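You operate a simulated robot arm through the tools that you are given. There is no shell and no other tool.

You run a simulated two-armed robot. Do the job below in one go: nothing can be reset, and whatever is moved stays where it is left.

## Task
Fold the napkin, set the teal cup on the mat and pour its tea.
Fine: folded in half on the table; tea to about the gold line, hardly any spilt; the teapot goes back to its spot. Set down upright: glass teapot.

The check looks at the end state, three seconds after you hand in, the way a careful person would. Anything else that was tipped, shoved, dropped, spilled or broken makes it a failure. Flat cloth is picked up by pressing the open fingertips on it (5 to 10 N) and closing them slowly along it; thin cloth reads only 2 to 8 mm in the jaws.

## Robot
Two 6-joint arms with two-finger parallel grippers on one trunk that stands fixed in place. Base frame: the origin is at the foot of the trunk, x ahead of it, y to its left, z up; the work surface is at about z = 0.75. Lengths are in m, angles in degrees, forces in N, time in s.
The left shoulder is at [0.06, 0.187, 1.097], the right one opposite. With the tool pointing down near the work surface each hand reaches from about 0.18 to 0.62 m from the base axis, measured 20 degrees to its own side. Payload 1.57 kg a hand.
The TCP of each hand is the grasp point between the finger pads, 0.03 m short of the fingertips. In the tool frame z runs along the fingers and y along their closing line. The gripper opens to 0.11 m. The fingers are 0.024 m wide and 0.012 m thick; the gripper's body (0.048 by 0.112 m) begins 0.078 m behind the TCP.
Orientation is that of the tool frame in the base frame, as a unit quaternion [w, x, y, z]. With the fingers straight down and closing along the base's y, the tool's x points along the base's -x, its y along +y and its z along -z.

## Interface
- The arms move only by the tool apply_moves. It takes "left_steps", "right_steps" or both (then of equal length, played together; a hand with none holds still); each is a list of rows, each a list of 6 numbers: the shift along the tool's x, y, z in units of 150 mm (1.0 is 150 mm), then the turn, a rotation vector about the tool's x, y, z in units of 60 degrees (1.0 is 60 degrees). In form: [[tx, ty, tz, rx, ry, rz], ...]. A call has 1 to 20 rows; each row is the pose to reach, as a shift and turn from the pose commanded when the call began, along the tool's axes at that moment. "left_claw" and "right_claw" are, for a hand that has rows, the finger opening in cm, from 0 to 11, set as the call begins (left out, the last holds). A call with a number of a shift or a turn outside -1 to 1 is refused whole. Rows are played at 5 a second. More than 0.05 m and 8.6 degrees between two rows, or a gripper value outside its range, and nothing of the call is played. Where a pose cannot be reached the arm comes as near as it can. A force on the tool above 40 N (or 10 N above the force at the start of the call, whichever is more), or a blocked arm, ends the call early, and 0.2 s more pass. The fingers move at their own pace (about 0.153 m/s each) and stop on an object; they squeeze with about 34 N. The grip force told is the motor's: it shows also when the fingers shut on nothing. Time passes only in rows, and 0.2 s behind the last, so rows that repeat a pose let the fingers close. The reply holds the time, the measured pose of the TCP, the force on the tool along the base axes, the opening and the grip force, in the units named above and with some noise, with the torque about the TCP (base axes, N m) and any sound that the robot's microphone picked up.
- Cameras (640 x 400 px; columns grow to the right, rows downward): "scene" is now at [0.0029, -0.0482, 1.6316]; the picture's right is [-0.60, -0.80, 0.00], its down [-0.65, 0.49, -0.59] and it looks along [0.47, -0.35, -0.81] (base axes); focal length 342 px, centre (320, 200). "left" rides on the left gripper at [0.07, -0.016, -0.141] in its tool frame; the picture's right is [0.23, 0.97, 0.00], its down [-0.86, 0.20, -0.48] and it looks along [-0.47, 0.11, 0.88] (tool axes); focal length 222 px, centre (320, 200). "right" rides on the right gripper at [0.07, 0.016, -0.141] in its tool frame; the picture's right is [-0.23, 0.97, 0.00], its down [-0.86, -0.20, -0.48] and it looks along [-0.47, -0.11, 0.88] (tool axes); focal length 222 px, centre (320, 200). There is no depth. A picture from a camera that has moved, and an enlarged one, comes with that camera's place and axes in the base frame and with its lens. The place of the scene camera against the robot may be out by one fixed shift of up to 0.012 m in any direction.
- grab_frame(camera): a new picture of that camera. No time passes.
- slide_trunk(by): slides the trunk up (or, below 0, down) by that many m; the arms and the scene camera ride with it, the base frame stays. It gives what a move gives, with no picture.
- turn_head(pan, tilt): turns the head with the scene camera to pan (to the left, within 86 degrees either way) and tilt (down, from -29 to 69), counted from straight ahead of the robot. It gives what a move gives.
- close_up(camera, box): a new picture of the part [left, top, right, bottom] of that camera's present view, enlarged. No time passes.
- hand_in(): hands the job in; it is judged then, once.

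Places have to be worked out from the pictures, the camera data and where the tool is seen. Open the grippers and draw the arms clear of the work before you hand the job in, unless the task says otherwise.

The tools are called after "Request:" by a JSON object that holds its "op" and its "data". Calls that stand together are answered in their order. apply_moves: Moves the arms, as the interface text tells. Its arguments: {"type":"object","properties":{"left_steps":{"type":"array"},"left_claw":{"type":"number"},"right_steps":{"type":"array"},"right_claw":{"type":"number"}},"required":[]} The other tools are called the same way: slide_trunk (by) slides the trunk up or down; turn_head (pan, tilt) turns the head that bears the scene camera; grab_frame (camera) takes a picture; close_up (camera, box) takes an enlarged picture of a part of a camera's view; hand_in () hands the job in.

At the start:

```text
time_s: 0.0
left_ee_pos: [0.2785, -0.0412, 1.1833]
left_tool_rot: [0.0, 0.0, 1.0, 0.0]
left_force: [-0.3, -0.7, -0.2]
left_moment: [-0.02, 0.0, 0.03]
left_opening: 0.1099
left_grip_force: 0.0
right_ee_pos: [0.3468, -0.3853, 1.1969]
right_tool_rot: [0.0, 0.0, 1.0, 0.0]
right_force: [-0.4, -0.3, -0.1]
right_moment: [-0.01, 0.01, 0.0]
right_opening: 0.11
right_grip_force: 0.1
trunk travel left (down, up): [-0.725, 0.265]
head pan, tilt: [-37.0, 54.1]
```

scene: 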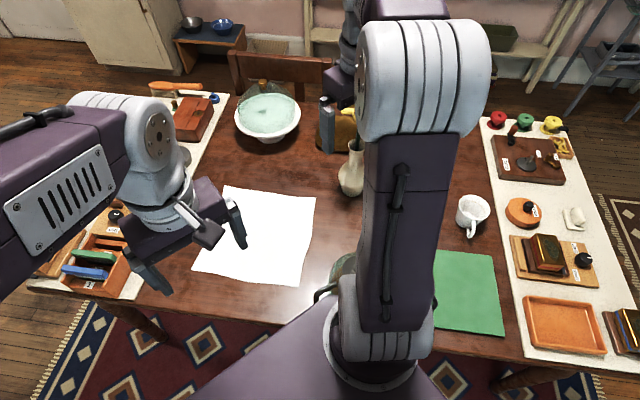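
right: 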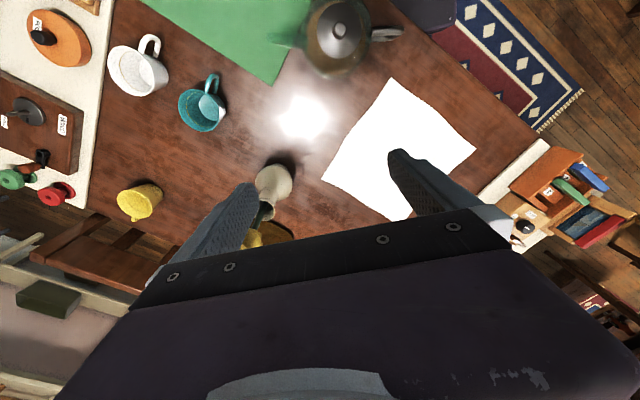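
left: 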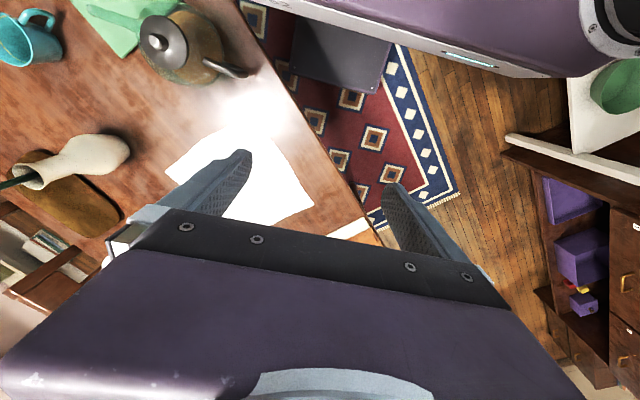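

The pictures show the napkin (white, about 0.30 m square, near (0.53, -0.22)), the green mat near (0.04, -0.57), the teapot near (0.22, -0.32) and the teal cup near (0.27, -0.64). I look closer before I move anything.

Request:
{"op": "close_up", "data": {"camera": "right", "box": [80, 0, 440, 225]}}

Request:
{"op": "close_up", "data": {"camera": "left", "box": [0, 0, 320, 200]}}

Request:
{"op": "close_up", "data": {"camera": "scene", "box": [160, 80, 560, 330]}}

```text
1.78 times, centred on (260, 112) of right
camera zoom: at [0.2769, -0.3688, 1.3389], right [0.23, 0.97, 0.0], down [0.86, -0.2, 0.48], along [0.47, -0.11, -0.88], focal length 395 px, centre (427, 356)
```

zoom: 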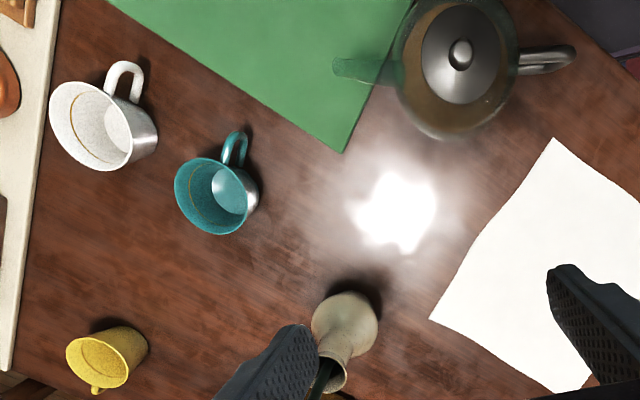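

```text
2.00 times, centred on (160, 100) of left
camera zoom: at [0.2072, -0.0566, 1.3244], right [-0.23, 0.97, 0.0], down [0.86, 0.2, 0.48], along [0.47, 0.11, -0.88], focal length 444 px, centre (640, 400)
```

zoom: 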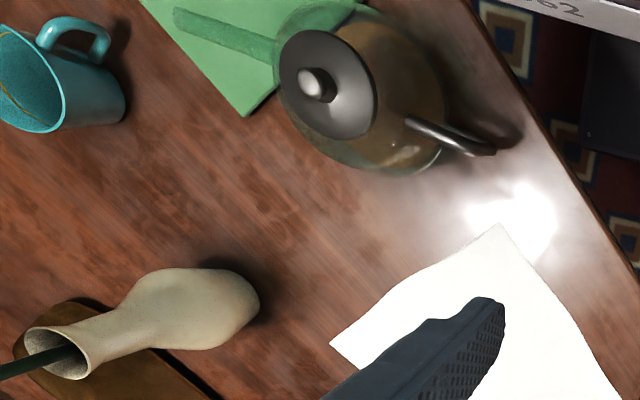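

```text
1.60 times, centred on (360, 205) of scene
camera zoom: at [0.0029, -0.0482, 1.6316], right [-0.6, -0.8, 0.0], down [-0.65, 0.49, -0.59], along [0.47, -0.35, -0.81], focal length 548 px, centre (256, 192)
```

zoom: 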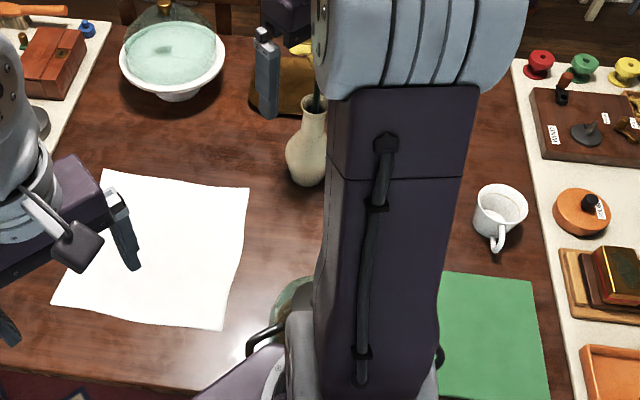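

The glass teapot stands with its spout toward the mat and its handle toward the robot's left. I move the left hand away to the left and bring the right hand back over the mat, to see everything from above.

Request:
{"op": "apply_moves", "data": {"left_steps": [[0, 0.2, 0, 0, 0, 0], [0, 0.4, 0, 0, 0, 0], [0, 0.6, 0, 0, 0, 0], [0, 0.8, 0, 0, 0, 0], [0, 1.0, 0, 0, 0, 0]], "right_steps": [[0.2, -0.12, -0.08, 0, 0, 0], [0.4, -0.24, -0.16, 0, 0, 0], [0.6, -0.36, -0.24, 0, 0, 0], [0.8, -0.48, -0.32, 0, 0, 0], [1.0, -0.6, -0.4, 0, 0, 0]]}}

Request:
{"op": "grab_frame", "data": {"camera": "scene"}}

Request:
{"op": "grab_frame", "data": {"camera": "right"}}

Request:
{"op": "grab_frame", "data": {"camera": "left"}}

```text
time_s: 1.2
left_ee_pos: [0.2788, 0.1097, 1.1835]
left_tool_rot: [0.0, 0.0, 1.0, 0.0]
left_force: [-0.1, 0.0, 0.4]
left_moment: [0.0, -0.02, 0.02]
left_opening: 0.1101
left_grip_force: 0.0
right_ee_pos: [0.1909, -0.4729, 1.2598]
right_tool_rot: [0.001, 0.0, 1.0, 0.0]
right_force: [-0.6, 0.1, 0.0]
right_moment: [0.01, -0.02, 0.01]
right_opening: 0.1101
right_grip_force: 0.1
trunk travel left (down, up): [-0.725, 0.265]
head pan, tilt: [-37.0, 54.1]
```

```text
taken
camera scene: at [0.0012, -0.0478, 1.6316], right [-0.6, -0.8, 0.0], down [-0.65, 0.49, -0.59], along [0.47, -0.35, -0.81], focal length 342 px, centre (320, 200)
```

scene: 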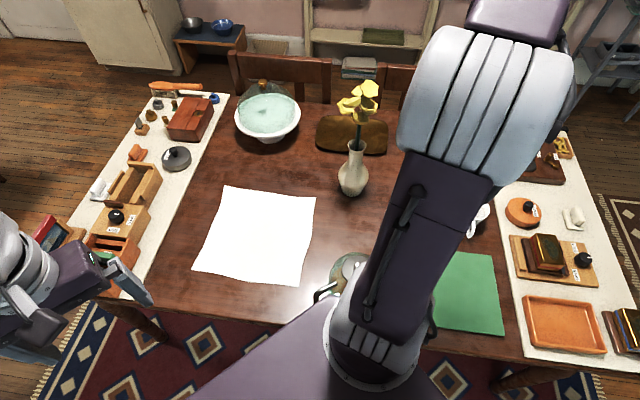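

```text
taken
camera right: at [0.1207, -0.457, 1.4024], right [0.23, 0.97, 0.0], down [0.85, -0.2, 0.48], along [0.47, -0.11, -0.88], focal length 222 px, centre (320, 200)
```

right: 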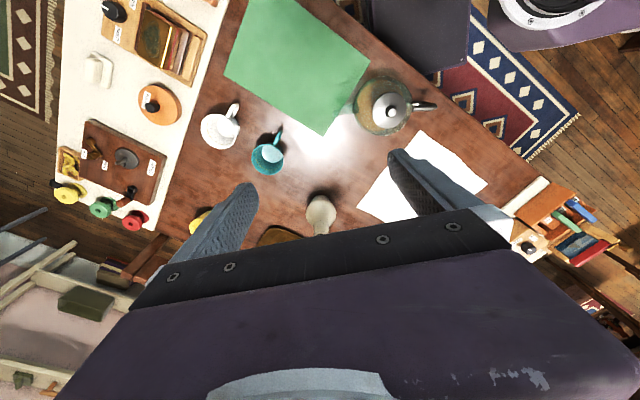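

```text
taken
camera left: at [0.2068, 0.0947, 1.3256], right [-0.23, 0.97, 0.0], down [0.85, 0.2, 0.48], along [0.47, 0.11, -0.88], focal length 222 px, centre (320, 200)
```

left: 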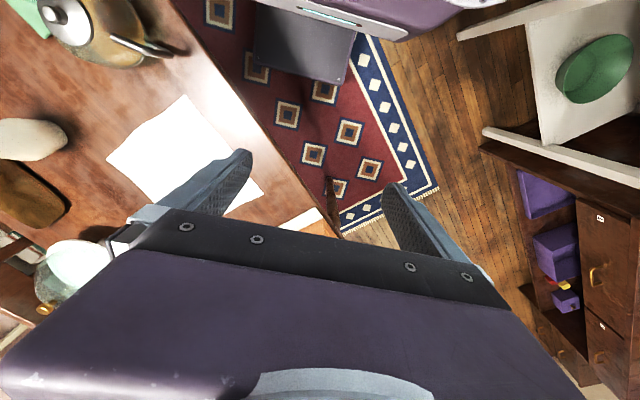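

Now the right wrist camera sees the mat, cups, teapot and napkin together. I enlarge that to measure them.

Request:
{"op": "close_up", "data": {"camera": "right", "box": [180, 0, 500, 200]}}

Request:
{"op": "close_up", "data": {"camera": "right", "box": [180, 60, 340, 160]}}

Request:
{"op": "close_up", "data": {"camera": "right", "box": [320, 40, 480, 140]}}

Request:
{"op": "close_up", "data": {"camera": "scene", "box": [160, 160, 360, 310]}}

```text
2.00 times, centred on (340, 100) of right
camera zoom: at [0.1207, -0.457, 1.4024], right [0.23, 0.97, 0.0], down [0.85, -0.2, 0.48], along [0.47, -0.11, -0.88], focal length 444 px, centre (280, 400)
```

zoom: 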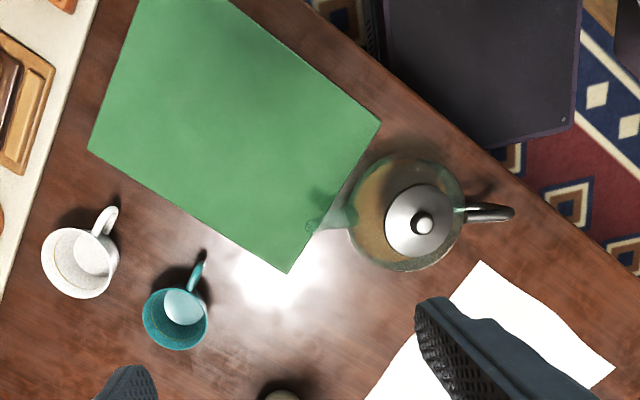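

```text
4.00 times, centred on (260, 110) of right
camera zoom: at [0.1207, -0.457, 1.4024], right [0.23, 0.97, 0.0], down [0.85, -0.2, 0.48], along [0.47, -0.11, -0.88], focal length 888 px, centre (560, 560)
```

zoom: 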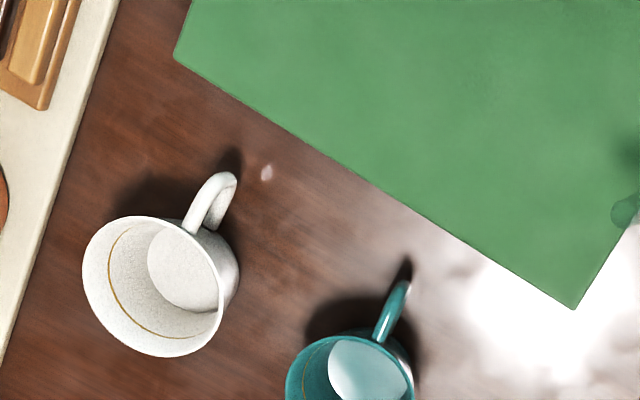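

```text
4.00 times, centred on (400, 90) of right
camera zoom: at [0.1207, -0.457, 1.4024], right [0.23, 0.97, 0.0], down [0.85, -0.2, 0.48], along [0.47, -0.11, -0.88], focal length 888 px, centre (0, 640)
```

zoom: 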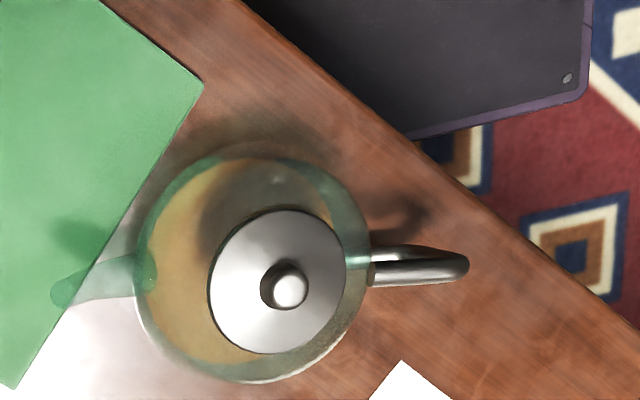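

```text
2.67 times, centred on (260, 235) of scene
camera zoom: at [0.0012, -0.0478, 1.6316], right [-0.6, -0.8, 0.0], down [-0.65, 0.49, -0.59], along [0.47, -0.35, -0.81], focal length 913 px, centre (480, 107)
```

zoom: 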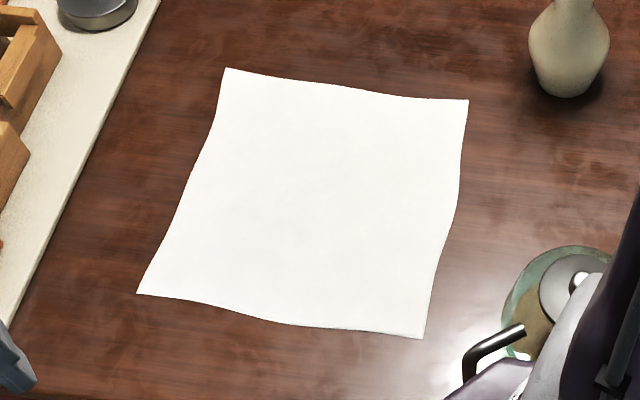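

The table edge runs at about x − y = 0.366. The mat is 0.30 × 0.22 m, centred near (0.08, -0.51); the teapot axis is near (0.213, -0.321) and its knob near z = 0.89. I enlarge the handle and the cup from the other cameras.

Request:
{"op": "close_up", "data": {"camera": "left", "box": [20, 0, 210, 119]}}

Request:
{"op": "close_up", "data": {"camera": "scene", "box": [300, 240, 380, 290]}}

Request:
{"op": "close_up", "data": {"camera": "right", "box": [240, 110, 304, 190]}}

```text
3.36 times, centred on (115, 60) of left
camera zoom: at [0.2068, 0.0947, 1.3256], right [-0.23, 0.97, 0.0], down [0.85, 0.2, 0.48], along [0.47, 0.11, -0.88], focal length 747 px, centre (1009, 672)
```

zoom: 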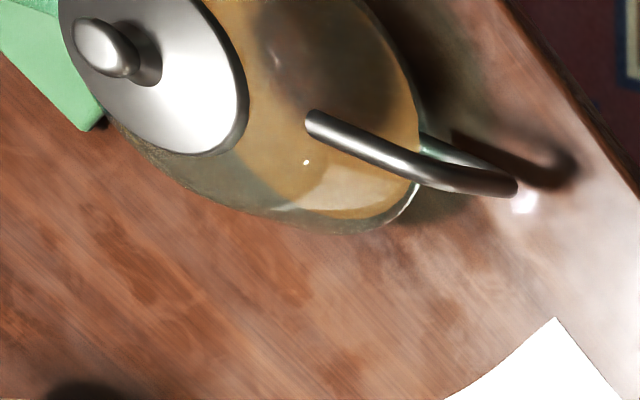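

```text
8.00 times, centred on (340, 265) of scene
camera zoom: at [0.0012, -0.0478, 1.6316], right [-0.6, -0.8, 0.0], down [-0.65, 0.49, -0.59], along [0.47, -0.35, -0.81], focal length 2738 px, centre (160, -320)
```

zoom: 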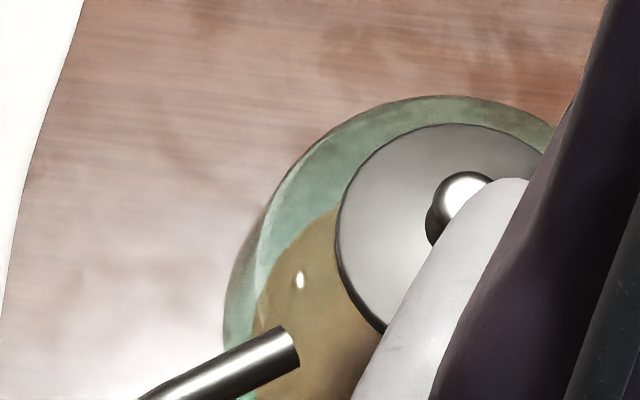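

```text
5.00 times, centred on (272, 150) of right
camera zoom: at [0.1207, -0.457, 1.4024], right [0.23, 0.97, 0.0], down [0.85, -0.2, 0.48], along [0.47, -0.11, -0.88], focal length 1111 px, centre (560, 450)
```

zoom: 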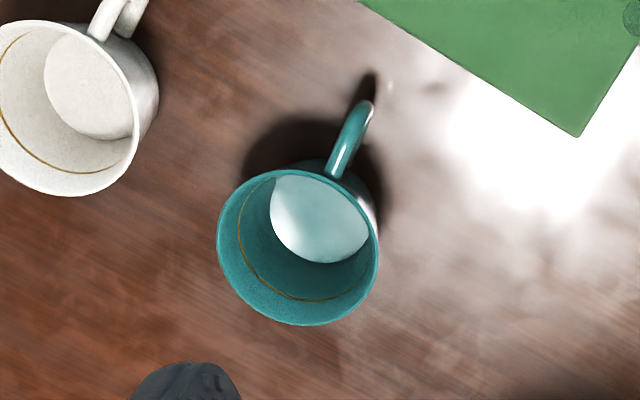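

The teal cup stands near (0.276, -0.641), with a rim about 0.088 m wide at z≈0.81 and its handle toward the robot. I bring the right hand over it in stages, turned so that the fingers straddle the body clear of the handle.

Request:
{"op": "apply_moves", "data": {"right_steps": [[-0.067, -0.167, 0.167, 0, 0, 0.1], [-0.133, -0.333, 0.333, 0, 0, 0.2], [-0.2, -0.5, 0.5, 0, 0, 0.3], [-0.267, -0.667, 0.667, 0, 0, 0.4], [-0.333, -0.833, 0.833, 0, 0, 0.5], [-0.4, -1.0, 1.0, 0, 0, 0.6]], "right_claw": 11}}

Request:
{"op": "grab_frame", "data": {"camera": "right"}}

Request:
{"op": "grab_frame", "data": {"camera": "scene"}}

```text
time_s: 2.6
left_ee_pos: [0.2801, 0.1074, 1.184]
left_tool_rot: [-0.001, 0.0, 1.0, 0.001]
left_force: [-0.8, 0.2, -0.3]
left_moment: [0.01, 0.01, -0.03]
left_opening: 0.1101
left_grip_force: 0.2
right_ee_pos: [0.2585, -0.6301, 1.104]
right_tool_rot: [-0.001, 0.31, 0.951, 0.001]
right_force: [0.0, -0.3, 0.8]
right_moment: [0.05, 0.02, 0.0]
right_opening: 0.1099
right_grip_force: 0.0
trunk travel left (down, up): [-0.725, 0.265]
head pan, tilt: [-37.0, 54.1]
```

```text
taken
camera right: at [0.2111, -0.575, 1.247], right [0.76, 0.65, 0.0], down [0.57, -0.67, 0.48], along [0.31, -0.36, -0.88], focal length 222 px, centre (320, 200)
```

right: 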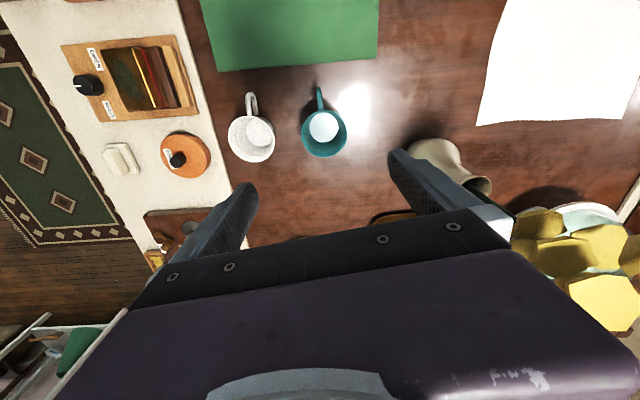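

```text
taken
camera scene: at [0.0039, -0.0503, 1.6316], right [-0.6, -0.8, 0.0], down [-0.65, 0.49, -0.59], along [0.47, -0.35, -0.81], focal length 342 px, centre (320, 200)
```

scene: 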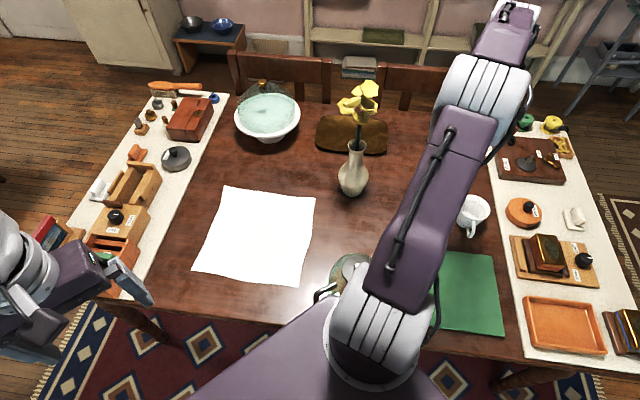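

The cup's rim centre shows at about (0.275, -0.639); the hand is about 2 cm off. I correct that while lowering to about z = 0.96, then look again.

Request:
{"op": "apply_moves", "data": {"right_steps": [[-0.031, 0.004, 0.233, 0, 0, 0], [-0.062, 0.008, 0.467, 0, 0, 0], [-0.093, 0.012, 0.7, 0, 0, 0], [-0.124, 0.016, 0.933, 0, 0, 0], [-0.124, 0.016, 0.933, 0, 0, 0]]}}

Request:
{"op": "grab_frame", "data": {"camera": "right"}}

Request:
{"op": "close_up", "data": {"camera": "right", "box": [220, 80, 420, 205]}}

```text
time_s: 3.8
left_ee_pos: [0.2804, 0.1098, 1.1838]
left_tool_rot: [0.0, 0.0, 1.0, 0.0]
left_force: [0.1, 0.4, -0.3]
left_moment: [-0.02, 0.0, -0.02]
left_opening: 0.1097
left_grip_force: 0.1
right_ee_pos: [0.2739, -0.6358, 0.9644]
right_tool_rot: [0.001, 0.309, 0.951, 0.001]
right_force: [0.7, 0.5, -0.7]
right_moment: [0.03, 0.01, 0.0]
right_opening: 0.11
right_grip_force: 0.1
trunk travel left (down, up): [-0.725, 0.265]
head pan, tilt: [-37.0, 54.1]
```

```text
taken
camera right: at [0.227, -0.5816, 1.1066], right [0.76, 0.65, 0.0], down [0.57, -0.66, 0.48], along [0.31, -0.36, -0.88], focal length 222 px, centre (320, 200)
```

right: 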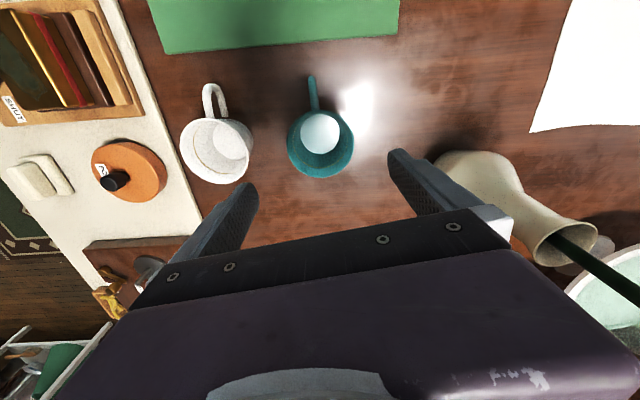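

```text
3.20 times, centred on (320, 142) of right
camera zoom: at [0.227, -0.5816, 1.1066], right [0.76, 0.65, 0.0], down [0.57, -0.66, 0.48], along [0.31, -0.36, -0.88], focal length 711 px, centre (320, 384)
```

zoom: 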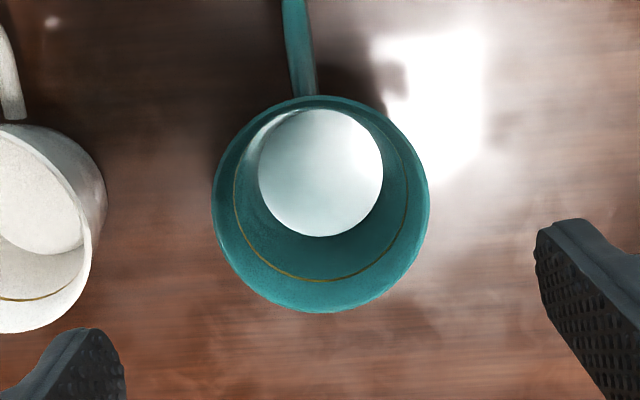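

The hand is centred over the cup to within 2 mm. The rim is at z≈0.815, and the gold line about 45 mm above the inside bottom, or roughly 165 ml. I lower the open fingers around it.

Request:
{"op": "apply_moves", "data": {"right_steps": [[-0.014, 0, 0.2, 0, 0, 0], [-0.014, 0, 0.4, 0, 0, 0], [-0.014, 0, 0.6, 0, 0, 0], [-0.014, 0, 0.8, 0, 0, 0], [-0.014, 0, 0.9, 0, 0, 0], [-0.014, 0, 1.0, 0, 0, 0]]}}

Request:
{"op": "grab_frame", "data": {"camera": "right"}}

```text
time_s: 5.2
left_ee_pos: [0.2794, 0.1095, 1.1847]
left_tool_rot: [0.0, 0.0, 1.0, 0.001]
left_force: [0.4, 1.0, 0.1]
left_moment: [-0.02, -0.02, 0.03]
left_opening: 0.1099
left_grip_force: 0.0
right_ee_pos: [0.2751, -0.6376, 0.8175]
right_tool_rot: [0.0, 0.309, 0.951, 0.0]
right_force: [-0.5, 0.4, 0.7]
right_moment: [-0.01, 0.03, 0.02]
right_opening: 0.1098
right_grip_force: 0.0
trunk travel left (down, up): [-0.725, 0.265]
head pan, tilt: [-37.0, 54.1]
```

```text
taken
camera right: at [0.2285, -0.5833, 0.9585], right [0.76, 0.65, 0.0], down [0.57, -0.66, 0.48], along [0.31, -0.36, -0.88], focal length 222 px, centre (320, 200)
```

right: 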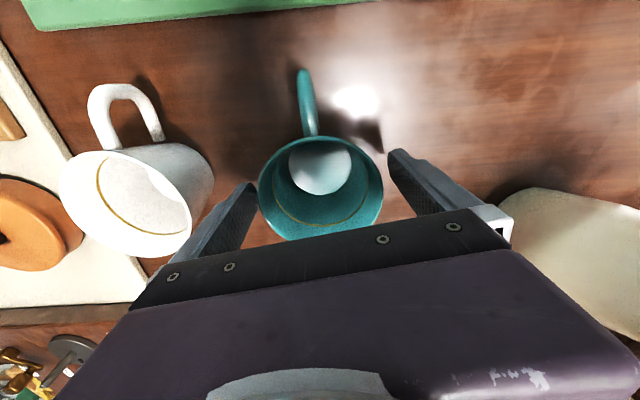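

The cup is well between the fingers, and the white cup stays clear of the left one. I lower 22 mm more and close on the body.

Request:
{"op": "apply_moves", "data": {"right_steps": [[0, 0, 0.08, 0, 0, 0], [0, 0, 0.147, 0, 0, 0], [0, 0, 0.147, 0, 0, 0]]}}

Request:
{"op": "apply_moves", "data": {"right_steps": [[0, 0, 0, 0, 0, 0], [0, 0, 0, 0, 0, 0], [0, 0, 0, 0, 0, 0]], "right_claw": 8.4}}

Request:
{"op": "grab_frame", "data": {"camera": "right"}}

```text
time_s: 6.0
left_ee_pos: [0.2793, 0.1091, 1.184]
left_tool_rot: [0.0, 0.0, 1.0, -0.001]
left_force: [-0.2, 0.8, 0.3]
left_moment: [-0.01, -0.01, 0.03]
left_opening: 0.1101
left_grip_force: 0.1
right_ee_pos: [0.2744, -0.6373, 0.7944]
right_tool_rot: [0.001, 0.309, 0.951, 0.0]
right_force: [1.0, -0.5, -0.3]
right_moment: [-0.01, 0.04, -0.01]
right_opening: 0.1101
right_grip_force: 0.0
trunk travel left (down, up): [-0.725, 0.265]
head pan, tilt: [-37.0, 54.1]
```

```text
time_s: 6.8
left_ee_pos: [0.2809, 0.1087, 1.1839]
left_tool_rot: [0.0, 0.0, 1.0, 0.0]
left_force: [0.0, 0.5, 0.1]
left_moment: [0.04, 0.03, 0.0]
left_opening: 0.1101
left_grip_force: 0.1
right_ee_pos: [0.275, -0.6376, 0.7929]
right_tool_rot: [-0.001, 0.309, 0.951, 0.0]
right_force: [-0.8, 0.2, 0.4]
right_moment: [0.01, -0.02, 0.01]
right_opening: 0.084
right_grip_force: 0.1
trunk travel left (down, up): [-0.725, 0.265]
head pan, tilt: [-37.0, 54.1]
```

```text
taken
camera right: at [0.228, -0.5827, 0.9359], right [0.76, 0.65, 0.0], down [0.57, -0.66, 0.48], along [0.31, -0.36, -0.88], focal length 222 px, centre (320, 200)
```

right: 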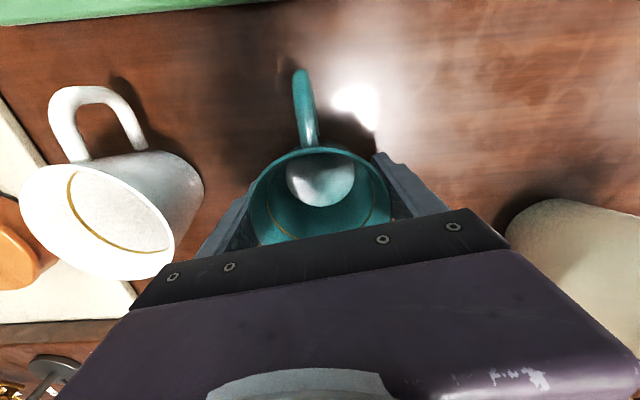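

At 84 mm there is no contact yet, so I close until the fingers stop on the cup.

Request:
{"op": "apply_moves", "data": {"right_steps": [[0, 0, 0, 0, 0, 0], [0, 0, 0, 0, 0, 0], [0, 0, 0, 0, 0, 0]], "right_claw": 5}}

Request:
{"op": "grab_frame", "data": {"camera": "right"}}

```text
time_s: 7.6
left_ee_pos: [0.279, 0.1102, 1.1839]
left_tool_rot: [0.0, 0.0, 1.0, 0.0]
left_force: [0.5, 0.9, 0.3]
left_moment: [-0.01, -0.01, 0.02]
left_opening: 0.11
left_grip_force: 0.0
right_ee_pos: [0.2752, -0.6366, 0.7943]
right_tool_rot: [-0.001, 0.31, 0.951, 0.001]
right_force: [0.4, -0.7, 0.7]
right_moment: [0.03, 0.0, 0.02]
right_opening: 0.077
right_grip_force: 34.4
trunk travel left (down, up): [-0.725, 0.265]
head pan, tilt: [-37.0, 54.1]
```

```text
taken
camera right: at [0.228, -0.5828, 0.9359], right [0.76, 0.65, 0.0], down [0.57, -0.66, 0.48], along [0.31, -0.36, -0.88], focal length 222 px, centre (320, 200)
```

right: 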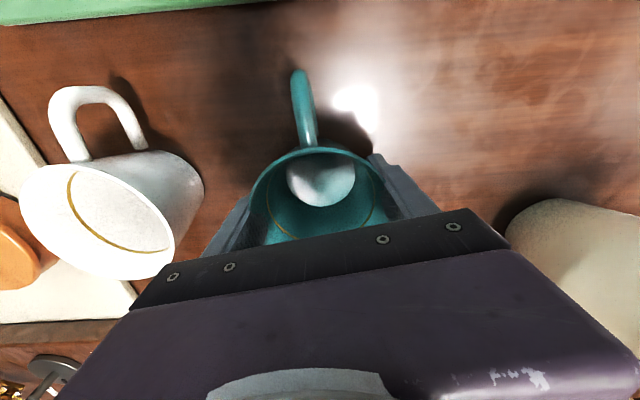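

The cup is held at 77 mm with 34 N. I lift it gently.

Request:
{"op": "apply_moves", "data": {"right_steps": [[0, 0, -0.05, 0, 0, 0], [0, 0, -0.15, 0, 0, 0], [0, 0, -0.3, 0, 0, 0], [0, 0, -0.45, 0, 0, 0], [0, 0, -0.6, 0, 0, 0]]}}

Request:
{"op": "grab_frame", "data": {"camera": "right"}}

```text
time_s: 8.8
left_ee_pos: [0.2771, 0.1099, 1.1841]
left_tool_rot: [0.0, 0.001, 1.0, 0.0]
left_force: [0.3, 0.3, -0.2]
left_moment: [-0.01, -0.01, 0.0]
left_opening: 0.1099
left_grip_force: 0.1
right_ee_pos: [0.2744, -0.6366, 0.8855]
right_tool_rot: [0.0, 0.309, 0.951, 0.0]
right_force: [-0.8, -0.5, -1.9]
right_moment: [-0.01, -0.06, 0.0]
right_opening: 0.0769
right_grip_force: 34.3
trunk travel left (down, up): [-0.725, 0.265]
head pan, tilt: [-37.0, 54.1]
```

```text
taken
camera right: at [0.2278, -0.5818, 1.027], right [0.76, 0.65, 0.0], down [0.57, -0.66, 0.48], along [0.31, -0.36, -0.88], focal length 222 px, centre (320, 200)
```

right: 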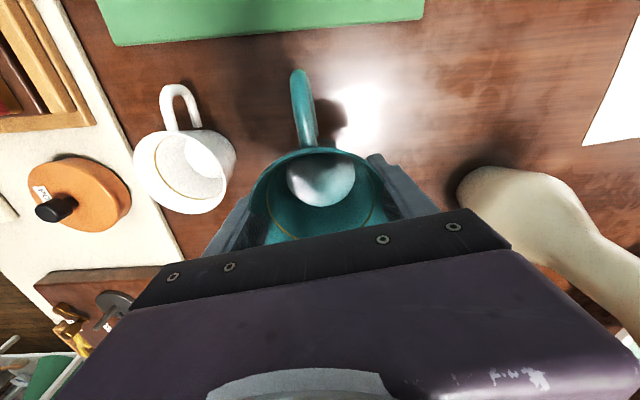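

The cup hangs upright with about 2 N of weight. I carry it level toward the mat's middle at (0.083, -0.51).

Request:
{"op": "apply_moves", "data": {"right_steps": [[0.1, -0.004, 0, 0, 0, 0], [0.3, -0.012, 0, 0, 0, 0], [0.5, -0.021, 0, 0, 0, 0], [0.7, -0.029, 0, 0, 0, 0], [0.9, -0.038, 0, 0, 0, 0]]}}

Request:
{"op": "apply_moves", "data": {"right_steps": [[0.15, -0.006, 0, 0, 0, 0], [0.3, -0.013, 0, 0, 0, 0], [0.45, -0.019, 0, 0, 0, 0], [0.58, -0.025, 0, 0, 0, 0], [0.628, -0.026, 0, 0, 0, 0]]}}

Request:
{"op": "grab_frame", "data": {"camera": "right"}}

Request:
{"op": "grab_frame", "data": {"camera": "scene"}}

```text
time_s: 10.0
left_ee_pos: [0.2786, 0.1089, 1.1852]
left_tool_rot: [0.0, 0.0, 1.0, 0.0]
left_force: [0.1, 0.6, 0.4]
left_moment: [0.02, -0.02, 0.06]
left_opening: 0.1102
left_grip_force: 0.1
right_ee_pos: [0.1619, -0.5582, 0.8855]
right_tool_rot: [0.001, 0.309, 0.951, 0.0]
right_force: [0.0, 0.1, -2.6]
right_moment: [-0.03, -0.02, 0.01]
right_opening: 0.0768
right_grip_force: 34.5
trunk travel left (down, up): [-0.725, 0.265]
head pan, tilt: [-37.0, 54.1]
```

```text
time_s: 11.2
left_ee_pos: [0.2804, 0.1082, 1.1846]
left_tool_rot: [-0.001, 0.0, 1.0, 0.0]
left_force: [-0.6, -0.7, 1.0]
left_moment: [0.05, 0.03, -0.03]
left_opening: 0.1099
left_grip_force: 0.1
right_ee_pos: [0.0846, -0.507, 0.8865]
right_tool_rot: [0.0, 0.309, 0.951, 0.0]
right_force: [-0.1, 0.8, -1.8]
right_moment: [0.01, 0.05, -0.03]
right_opening: 0.0766
right_grip_force: 33.6
trunk travel left (down, up): [-0.725, 0.265]
head pan, tilt: [-37.0, 54.1]
```

```text
taken
camera right: at [0.0378, -0.4531, 1.0284], right [0.76, 0.65, 0.0], down [0.57, -0.66, 0.48], along [0.31, -0.36, -0.88], focal length 222 px, centre (320, 200)
```

right: 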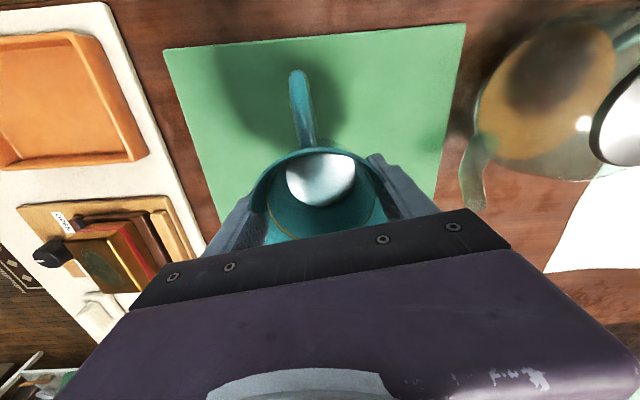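

```text
taken
camera scene: at [0.003, -0.0485, 1.6316], right [-0.6, -0.8, 0.0], down [-0.65, 0.49, -0.59], along [0.47, -0.35, -0.81], focal length 342 px, centre (320, 200)
```

scene: 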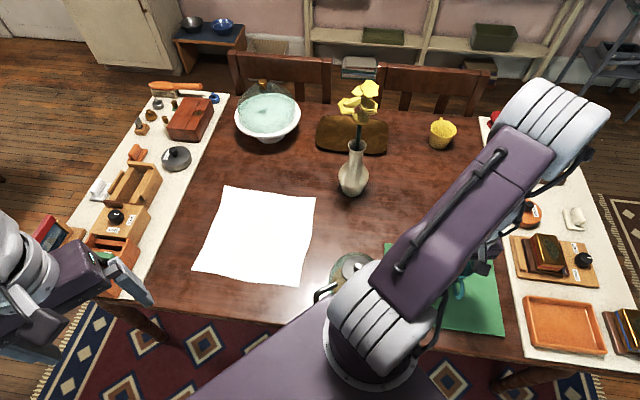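

The cup is over the middle of the mat. I lower it until it touches.

Request:
{"op": "apply_moves", "data": {"right_steps": [[0, 0, 0.15, 0, 0, 0], [0, 0, 0.3, 0, 0, 0], [0, 0, 0.42, 0, 0, 0], [0, 0, 0.5, 0, 0, 0], [0, 0, 0.55, 0, 0, 0], [0, 0, 0.575, 0, 0, 0]]}}

```text
time_s: 12.6
left_ee_pos: [0.2788, 0.1122, 1.1849]
left_tool_rot: [0.0, 0.0, 1.0, -0.001]
left_force: [-0.3, -0.4, -0.7]
left_moment: [0.02, 0.02, 0.02]
left_opening: 0.1101
left_grip_force: 0.1
right_ee_pos: [0.084, -0.5065, 0.802]
right_tool_rot: [0.001, 0.309, 0.951, -0.001]
right_force: [2.5, 2.2, 23.8]
right_moment: [-0.06, 0.01, 0.31]
right_opening: 0.0751
right_grip_force: 34.2
trunk travel left (down, up): [-0.725, 0.265]
head pan, tilt: [-37.0, 54.1]
```

It is on the mat and pressed with about 24 N. I ease up 3 mm and then open the fingers.

Request:
{"op": "apply_moves", "data": {"right_steps": [[0, 0, -0.02, 0, 0, 0], [0, 0, -0.02, 0, 0, 0]]}}

Request:
{"op": "grab_frame", "data": {"camera": "right"}}

```text
time_s: 13.2
left_ee_pos: [0.2804, 0.1088, 1.1835]
left_tool_rot: [0.0, 0.0, 1.0, 0.0]
left_force: [0.7, -0.2, -0.1]
left_moment: [0.01, 0.0, 0.01]
left_opening: 0.1097
left_grip_force: 0.0
right_ee_pos: [0.0833, -0.5076, 0.802]
right_tool_rot: [-0.001, 0.309, 0.951, 0.001]
right_force: [0.2, 0.9, -2.2]
right_moment: [0.01, -0.04, 0.02]
right_opening: 0.0749
right_grip_force: 34.0
trunk travel left (down, up): [-0.725, 0.265]
head pan, tilt: [-37.0, 54.1]
```

```text
taken
camera right: at [0.0363, -0.4536, 0.9433], right [0.76, 0.65, 0.0], down [0.57, -0.66, 0.48], along [0.31, -0.36, -0.88], focal length 222 px, centre (320, 200)
```

right: 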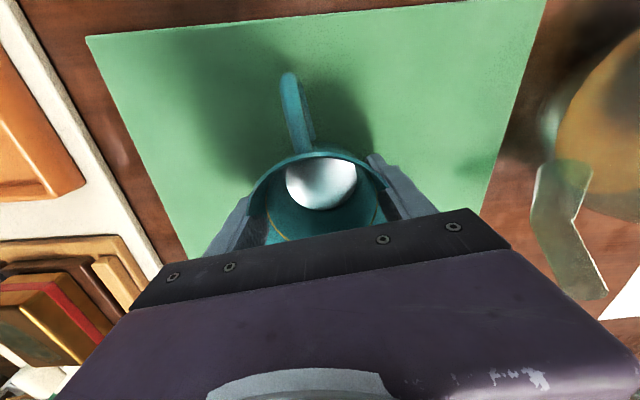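

The weight is back on the hand, so the cup is barely off the mat. I lower about 2 mm to touch and then release.

Request:
{"op": "apply_moves", "data": {"right_steps": [[0, 0, 0.007, 0, 0, 0], [0, 0, 0.012, 0, 0, 0]]}}

```text
time_s: 13.8
left_ee_pos: [0.2792, 0.1111, 1.1846]
left_tool_rot: [0.0, -0.001, 1.0, -0.001]
left_force: [0.5, 0.1, -0.4]
left_moment: [-0.01, 0.0, 0.01]
left_opening: 0.1102
left_grip_force: 0.3
right_ee_pos: [0.0843, -0.5085, 0.8018]
right_tool_rot: [0.001, 0.309, 0.951, -0.001]
right_force: [-2.4, -0.7, 7.1]
right_moment: [-0.1, 0.23, 0.05]
right_opening: 0.0751
right_grip_force: 34.5
trunk travel left (down, up): [-0.725, 0.265]
head pan, tilt: [-37.0, 54.1]
```

Contact of about 7 N; I open the fingers and check the cup stands free.

Request:
{"op": "apply_moves", "data": {"right_steps": [[0, 0, 0, 0, 0, 0], [0, 0, 0, 0, 0, 0], [0, 0, 0, 0, 0, 0]], "right_claw": 8.5}}

Request:
{"op": "apply_moves", "data": {"right_steps": [[0, 0, 0, 0, 0, 0], [0, 0, 0, 0, 0, 0]], "right_claw": 11}}

Request:
{"op": "grab_frame", "data": {"camera": "right"}}

```text
time_s: 14.6
left_ee_pos: [0.28, 0.1099, 1.1843]
left_tool_rot: [0.0, 0.0, 1.0, 0.001]
left_force: [0.0, 0.6, 0.2]
left_moment: [-0.01, -0.02, -0.02]
left_opening: 0.11
left_grip_force: 0.1
right_ee_pos: [0.0832, -0.5096, 0.7997]
right_tool_rot: [0.0, 0.309, 0.951, 0.0]
right_force: [0.7, 0.8, -0.2]
right_moment: [-0.02, 0.01, -0.01]
right_opening: 0.085
right_grip_force: 0.0
trunk travel left (down, up): [-0.725, 0.265]
head pan, tilt: [-37.0, 54.1]
```

```text
time_s: 15.2
left_ee_pos: [0.2794, 0.1086, 1.1847]
left_tool_rot: [0.0, 0.0, 1.0, 0.001]
left_force: [0.3, 1.0, 0.6]
left_moment: [-0.03, 0.01, 0.0]
left_opening: 0.1101
left_grip_force: 0.0
right_ee_pos: [0.0838, -0.5083, 0.7993]
right_tool_rot: [0.0, 0.309, 0.951, 0.0]
right_force: [-0.4, -0.2, 0.6]
right_moment: [0.03, 0.02, -0.01]
right_opening: 0.1102
right_grip_force: 0.1
trunk travel left (down, up): [-0.725, 0.265]
head pan, tilt: [-37.0, 54.1]
```

```text
taken
camera right: at [0.0367, -0.4537, 0.942], right [0.76, 0.65, 0.0], down [0.57, -0.66, 0.48], along [0.31, -0.36, -0.88], focal length 222 px, centre (320, 200)
```

right: 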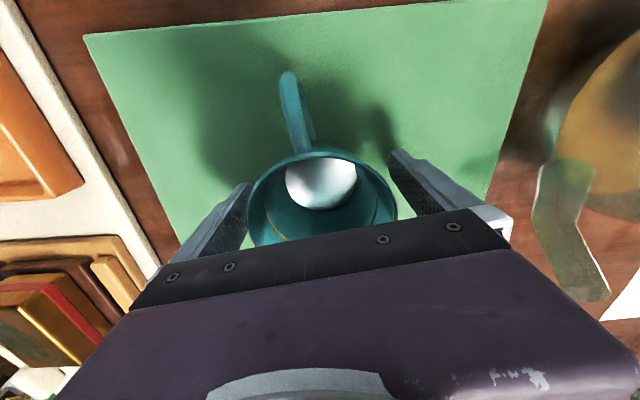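

The cup stands free on the mat. I raise the hand straight up and look.

Request:
{"op": "apply_moves", "data": {"right_steps": [[0, 0, -0.1, 0, 0, 0], [0, 0, -0.3, 0, 0, 0], [0, 0, -0.55, 0, 0, 0], [0, 0, -0.8, 0, 0, 0], [0, 0, -1.0, 0, 0, 0]]}}

Request:
{"op": "grab_frame", "data": {"camera": "right"}}

Request:
{"op": "close_up", "data": {"camera": "right", "box": [220, 60, 420, 185]}}

Request:
{"op": "close_up", "data": {"camera": "right", "box": [420, 0, 640, 138]}}

```text
time_s: 16.4
left_ee_pos: [0.279, 0.1103, 1.1843]
left_tool_rot: [0.0, -0.001, 1.0, -0.001]
left_force: [0.5, 0.0, -0.4]
left_moment: [0.0, 0.01, -0.01]
left_opening: 0.1099
left_grip_force: 0.0
right_ee_pos: [0.0843, -0.5065, 0.9489]
right_tool_rot: [-0.001, 0.31, 0.951, 0.0]
right_force: [-0.2, 0.5, -0.4]
right_moment: [-0.04, 0.02, 0.01]
right_opening: 0.1101
right_grip_force: 0.0
trunk travel left (down, up): [-0.725, 0.265]
head pan, tilt: [-37.0, 54.1]
```

```text
taken
camera right: at [0.0377, -0.4522, 1.0902], right [0.76, 0.65, 0.0], down [0.57, -0.66, 0.48], along [0.31, -0.36, -0.88], focal length 222 px, centre (320, 200)
```

right: 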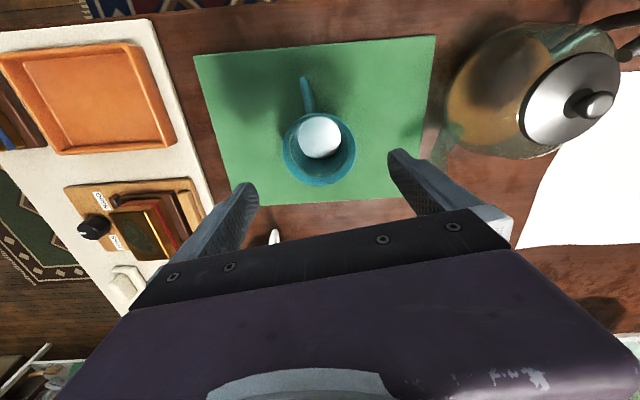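

```text
3.20 times, centred on (320, 122) of right
camera zoom: at [0.0377, -0.4522, 1.0902], right [0.76, 0.65, 0.0], down [0.57, -0.66, 0.48], along [0.31, -0.36, -0.88], focal length 711 px, centre (320, 448)
```

zoom: 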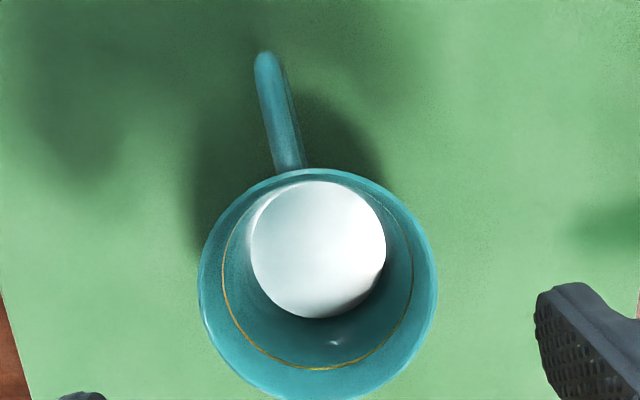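

```text
2.90 times, centred on (530, 69) of right
camera zoom: at [0.0377, -0.4522, 1.0902], right [0.76, 0.65, 0.0], down [0.57, -0.66, 0.48], along [0.31, -0.36, -0.88], focal length 644 px, centre (-289, 580)
```

zoom: 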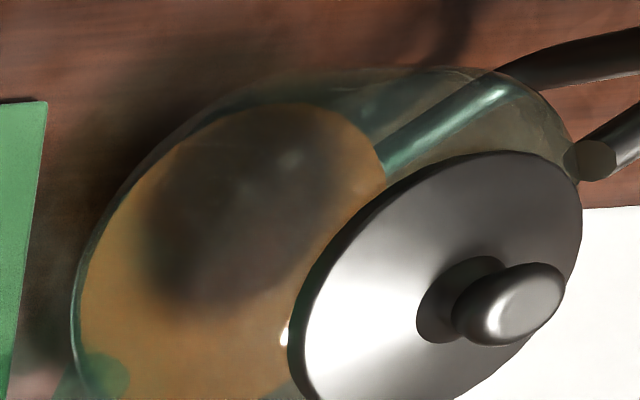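

The teal cup now stands upright on the mat at about (0.086, -0.51). Next is the teapot: its handle is close to the right shoulder, so I raise the trunk 0.15 m for room; everything rides up with it.

Request:
{"op": "slide_trunk", "data": {"by": 0.15}}

Request:
{"op": "apply_moves", "data": {"right_steps": [[0.03, 0.2, 0, 0, 0, 0.1], [0.06, 0.4, 0, 0, 0, 0.2], [0.09, 0.6, 0, 0, 0, 0.3], [0.12, 0.8, 0, 0, 0, 0.4], [0.15, 1.0, 0, 0, 0, 0.5]]}}

Request:
{"op": "grab_frame", "data": {"camera": "right"}}

Request:
{"op": "grab_frame", "data": {"camera": "scene"}}

```text
time_s: 18.1
left_ee_pos: [0.2791, 0.1093, 1.3338]
left_tool_rot: [0.0, 0.0, 1.0, 0.0]
left_force: [0.0, -0.5, -0.5]
left_moment: [0.01, -0.03, 0.0]
left_opening: 0.1101
left_grip_force: 0.0
right_ee_pos: [0.0844, -0.5067, 1.0988]
right_tool_rot: [0.001, 0.31, 0.951, 0.0]
right_force: [-0.3, 0.5, 0.3]
right_moment: [0.02, -0.01, -0.01]
right_opening: 0.1099
right_grip_force: 0.1
trunk travel left (down, up): [-0.875, 0.115]
head pan, tilt: [-37.0, 54.1]
```

```text
time_s: 19.4
left_ee_pos: [0.281, 0.1104, 1.3338]
left_tool_rot: [0.0, 0.0, 1.0, -0.001]
left_force: [0.5, -0.7, 0.4]
left_moment: [0.01, 0.0, 0.01]
left_opening: 0.1101
left_grip_force: 0.0
right_ee_pos: [0.1616, -0.382, 1.0959]
right_tool_rot: [-0.002, 0.545, 0.838, 0.001]
right_force: [1.6, 0.4, 0.1]
right_moment: [-0.02, 0.0, -0.01]
right_opening: 0.1101
right_grip_force: 0.1
right hand out of reach, approached as far as the arm can: row 5
trunk travel left (down, up): [-0.875, 0.115]
head pan, tilt: [-37.0, 54.1]
```

```text
taken
camera right: at [0.1482, -0.3111, 1.2379], right [0.98, 0.19, 0.0], down [0.17, -0.86, 0.48], along [0.09, -0.47, -0.88], focal length 222 px, centre (320, 200)
```

right: 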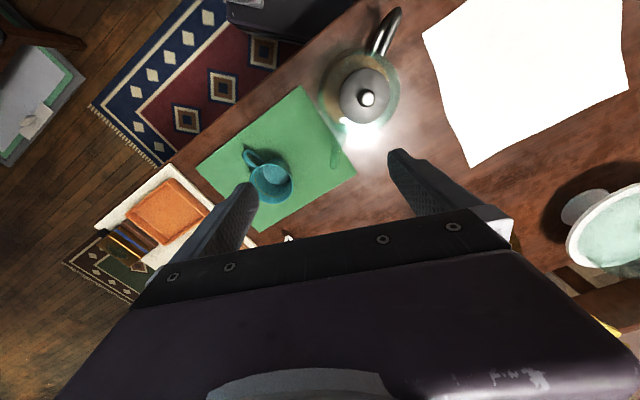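

```text
taken
camera scene: at [0.0043, -0.047, 1.7816], right [-0.6, -0.8, 0.0], down [-0.65, 0.49, -0.59], along [0.47, -0.35, -0.81], focal length 342 px, centre (320, 200)
```

scene: 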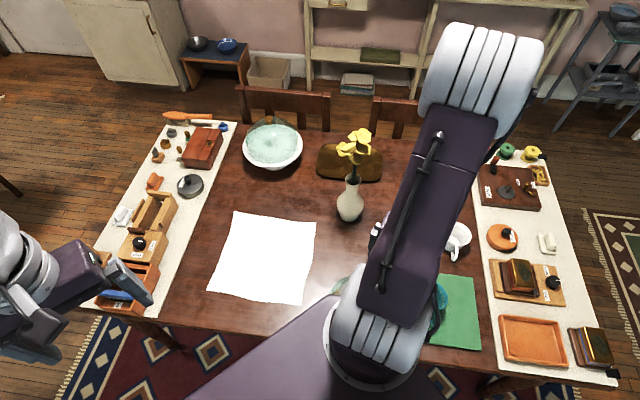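

The arm folds up too close to the shoulder at this height. I raise the trunk by the rest, then come down next to the teapot handle, where the geometry allows it.

Request:
{"op": "slide_trunk", "data": {"by": 0.11}}

Request:
{"op": "apply_moves", "data": {"right_steps": [[0, 0, 0.2, 0, 0, 0], [0, 0, 0.4, 0, 0, 0], [0, 0, 0.6, 0, 0, 0], [0, 0, 0.8, 0, 0, 0], [0, 0, 1.0, 0, 0, 0]]}}

Request:
{"op": "grab_frame", "data": {"camera": "right"}}

```text
time_s: 20.8
left_ee_pos: [0.2785, 0.1085, 1.4438]
left_tool_rot: [0.0, 0.0, 1.0, 0.001]
left_force: [-0.2, 0.6, -1.8]
left_moment: [0.04, 0.0, 0.0]
left_opening: 0.1101
left_grip_force: 0.1
right_ee_pos: [0.1608, -0.383, 1.2055]
right_tool_rot: [-0.002, 0.544, 0.839, 0.001]
right_force: [0.2, 0.1, 0.2]
right_moment: [-0.01, 0.02, 0.0]
right_opening: 0.1103
right_grip_force: 0.1
trunk travel left (down, up): [-0.985, 0.005]
head pan, tilt: [-37.0, 54.1]
```

```text
time_s: 22.0
left_ee_pos: [0.2789, 0.1078, 1.445]
left_tool_rot: [0.0, 0.0, 1.0, 0.0]
left_force: [0.8, 0.3, 0.0]
left_moment: [0.03, 0.0, 0.01]
left_opening: 0.1101
left_grip_force: 0.0
right_ee_pos: [0.1589, -0.3843, 1.0581]
right_tool_rot: [-0.003, 0.544, 0.839, 0.002]
right_force: [-0.8, 0.5, 0.1]
right_moment: [-0.02, -0.01, 0.0]
right_opening: 0.1102
right_grip_force: 0.1
trunk travel left (down, up): [-0.985, 0.005]
head pan, tilt: [-37.0, 54.1]
```

```text
taken
camera right: at [0.146, -0.314, 1.2002], right [0.98, 0.19, 0.0], down [0.17, -0.86, 0.47], along [0.09, -0.47, -0.88], focal length 222 px, centre (320, 200)
```

right: 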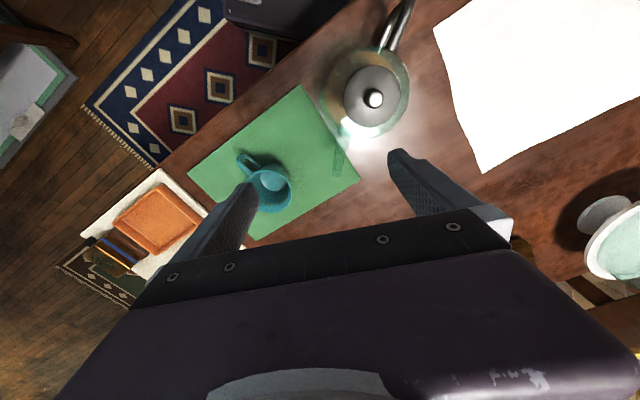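

I swing the right hand over to the handle, near (0.233, -0.205), turning it so the fingers close across the handle's plane.

Request:
{"op": "apply_moves", "data": {"right_steps": [[0.148, 0.156, 0.065, 0, 0, 0.096], [0.296, 0.312, 0.13, 0, 0, 0.192], [0.444, 0.469, 0.194, 0, 0, 0.288], [0.592, 0.625, 0.258, 0, 0, 0.385], [0.74, 0.781, 0.322, 0, 0, 0.481], [0.888, 0.937, 0.387, 0, 0, 0.577], [0.888, 0.937, 0.387, 0, 0, 0.577]]}}

Request:
{"op": "grab_frame", "data": {"camera": "right"}}

Request:
{"op": "grab_frame", "data": {"camera": "scene"}}

```text
time_s: 23.6
left_ee_pos: [0.2792, 0.1098, 1.4448]
left_tool_rot: [0.0, 0.0, 1.0, -0.001]
left_force: [0.6, -0.3, -0.6]
left_moment: [-0.01, -0.01, 0.02]
left_opening: 0.1101
left_grip_force: 0.1
right_ee_pos: [0.233, -0.2021, 0.9952]
right_tool_rot: [-0.002, 0.77, 0.638, 0.0]
right_force: [-0.4, -1.1, 1.1]
right_moment: [0.02, -0.01, -0.01]
right_opening: 0.1103
right_grip_force: 0.1
trunk travel left (down, up): [-0.985, 0.005]
head pan, tilt: [-37.0, 54.1]
```

```text
taken
camera right: at [0.2613, -0.1376, 1.1378], right [0.92, -0.4, 0.0], down [-0.35, -0.81, 0.48], along [-0.19, -0.43, -0.88], focal length 222 px, centre (320, 200)
```

right: 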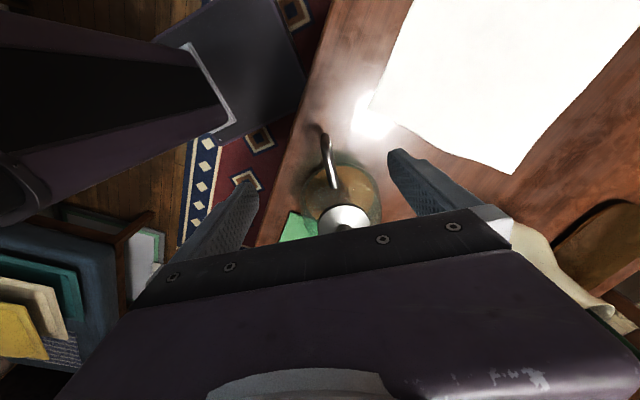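

```text
taken
camera scene: at [0.0021, -0.0487, 1.8916], right [-0.6, -0.8, 0.0], down [-0.65, 0.49, -0.59], along [0.47, -0.35, -0.81], focal length 342 px, centre (320, 200)
```

scene: 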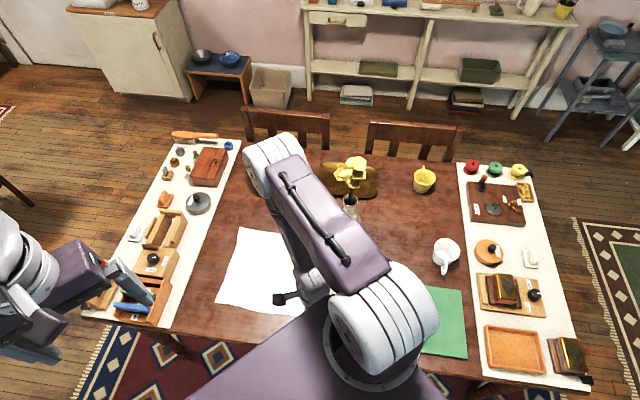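

The hand is over the handle, closing axis across it. I enlarge the handle.

Request:
{"op": "close_up", "data": {"camera": "right", "box": [270, 110, 400, 240]}}

```text
3.08 times, centred on (335, 175) of right
camera zoom: at [0.2613, -0.1376, 1.1378], right [0.92, -0.4, 0.0], down [-0.35, -0.81, 0.48], along [-0.19, -0.43, -0.88], focal length 684 px, centre (274, 277)
```

zoom: 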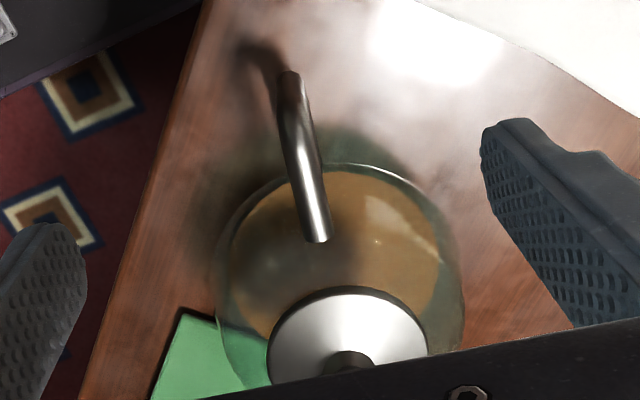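

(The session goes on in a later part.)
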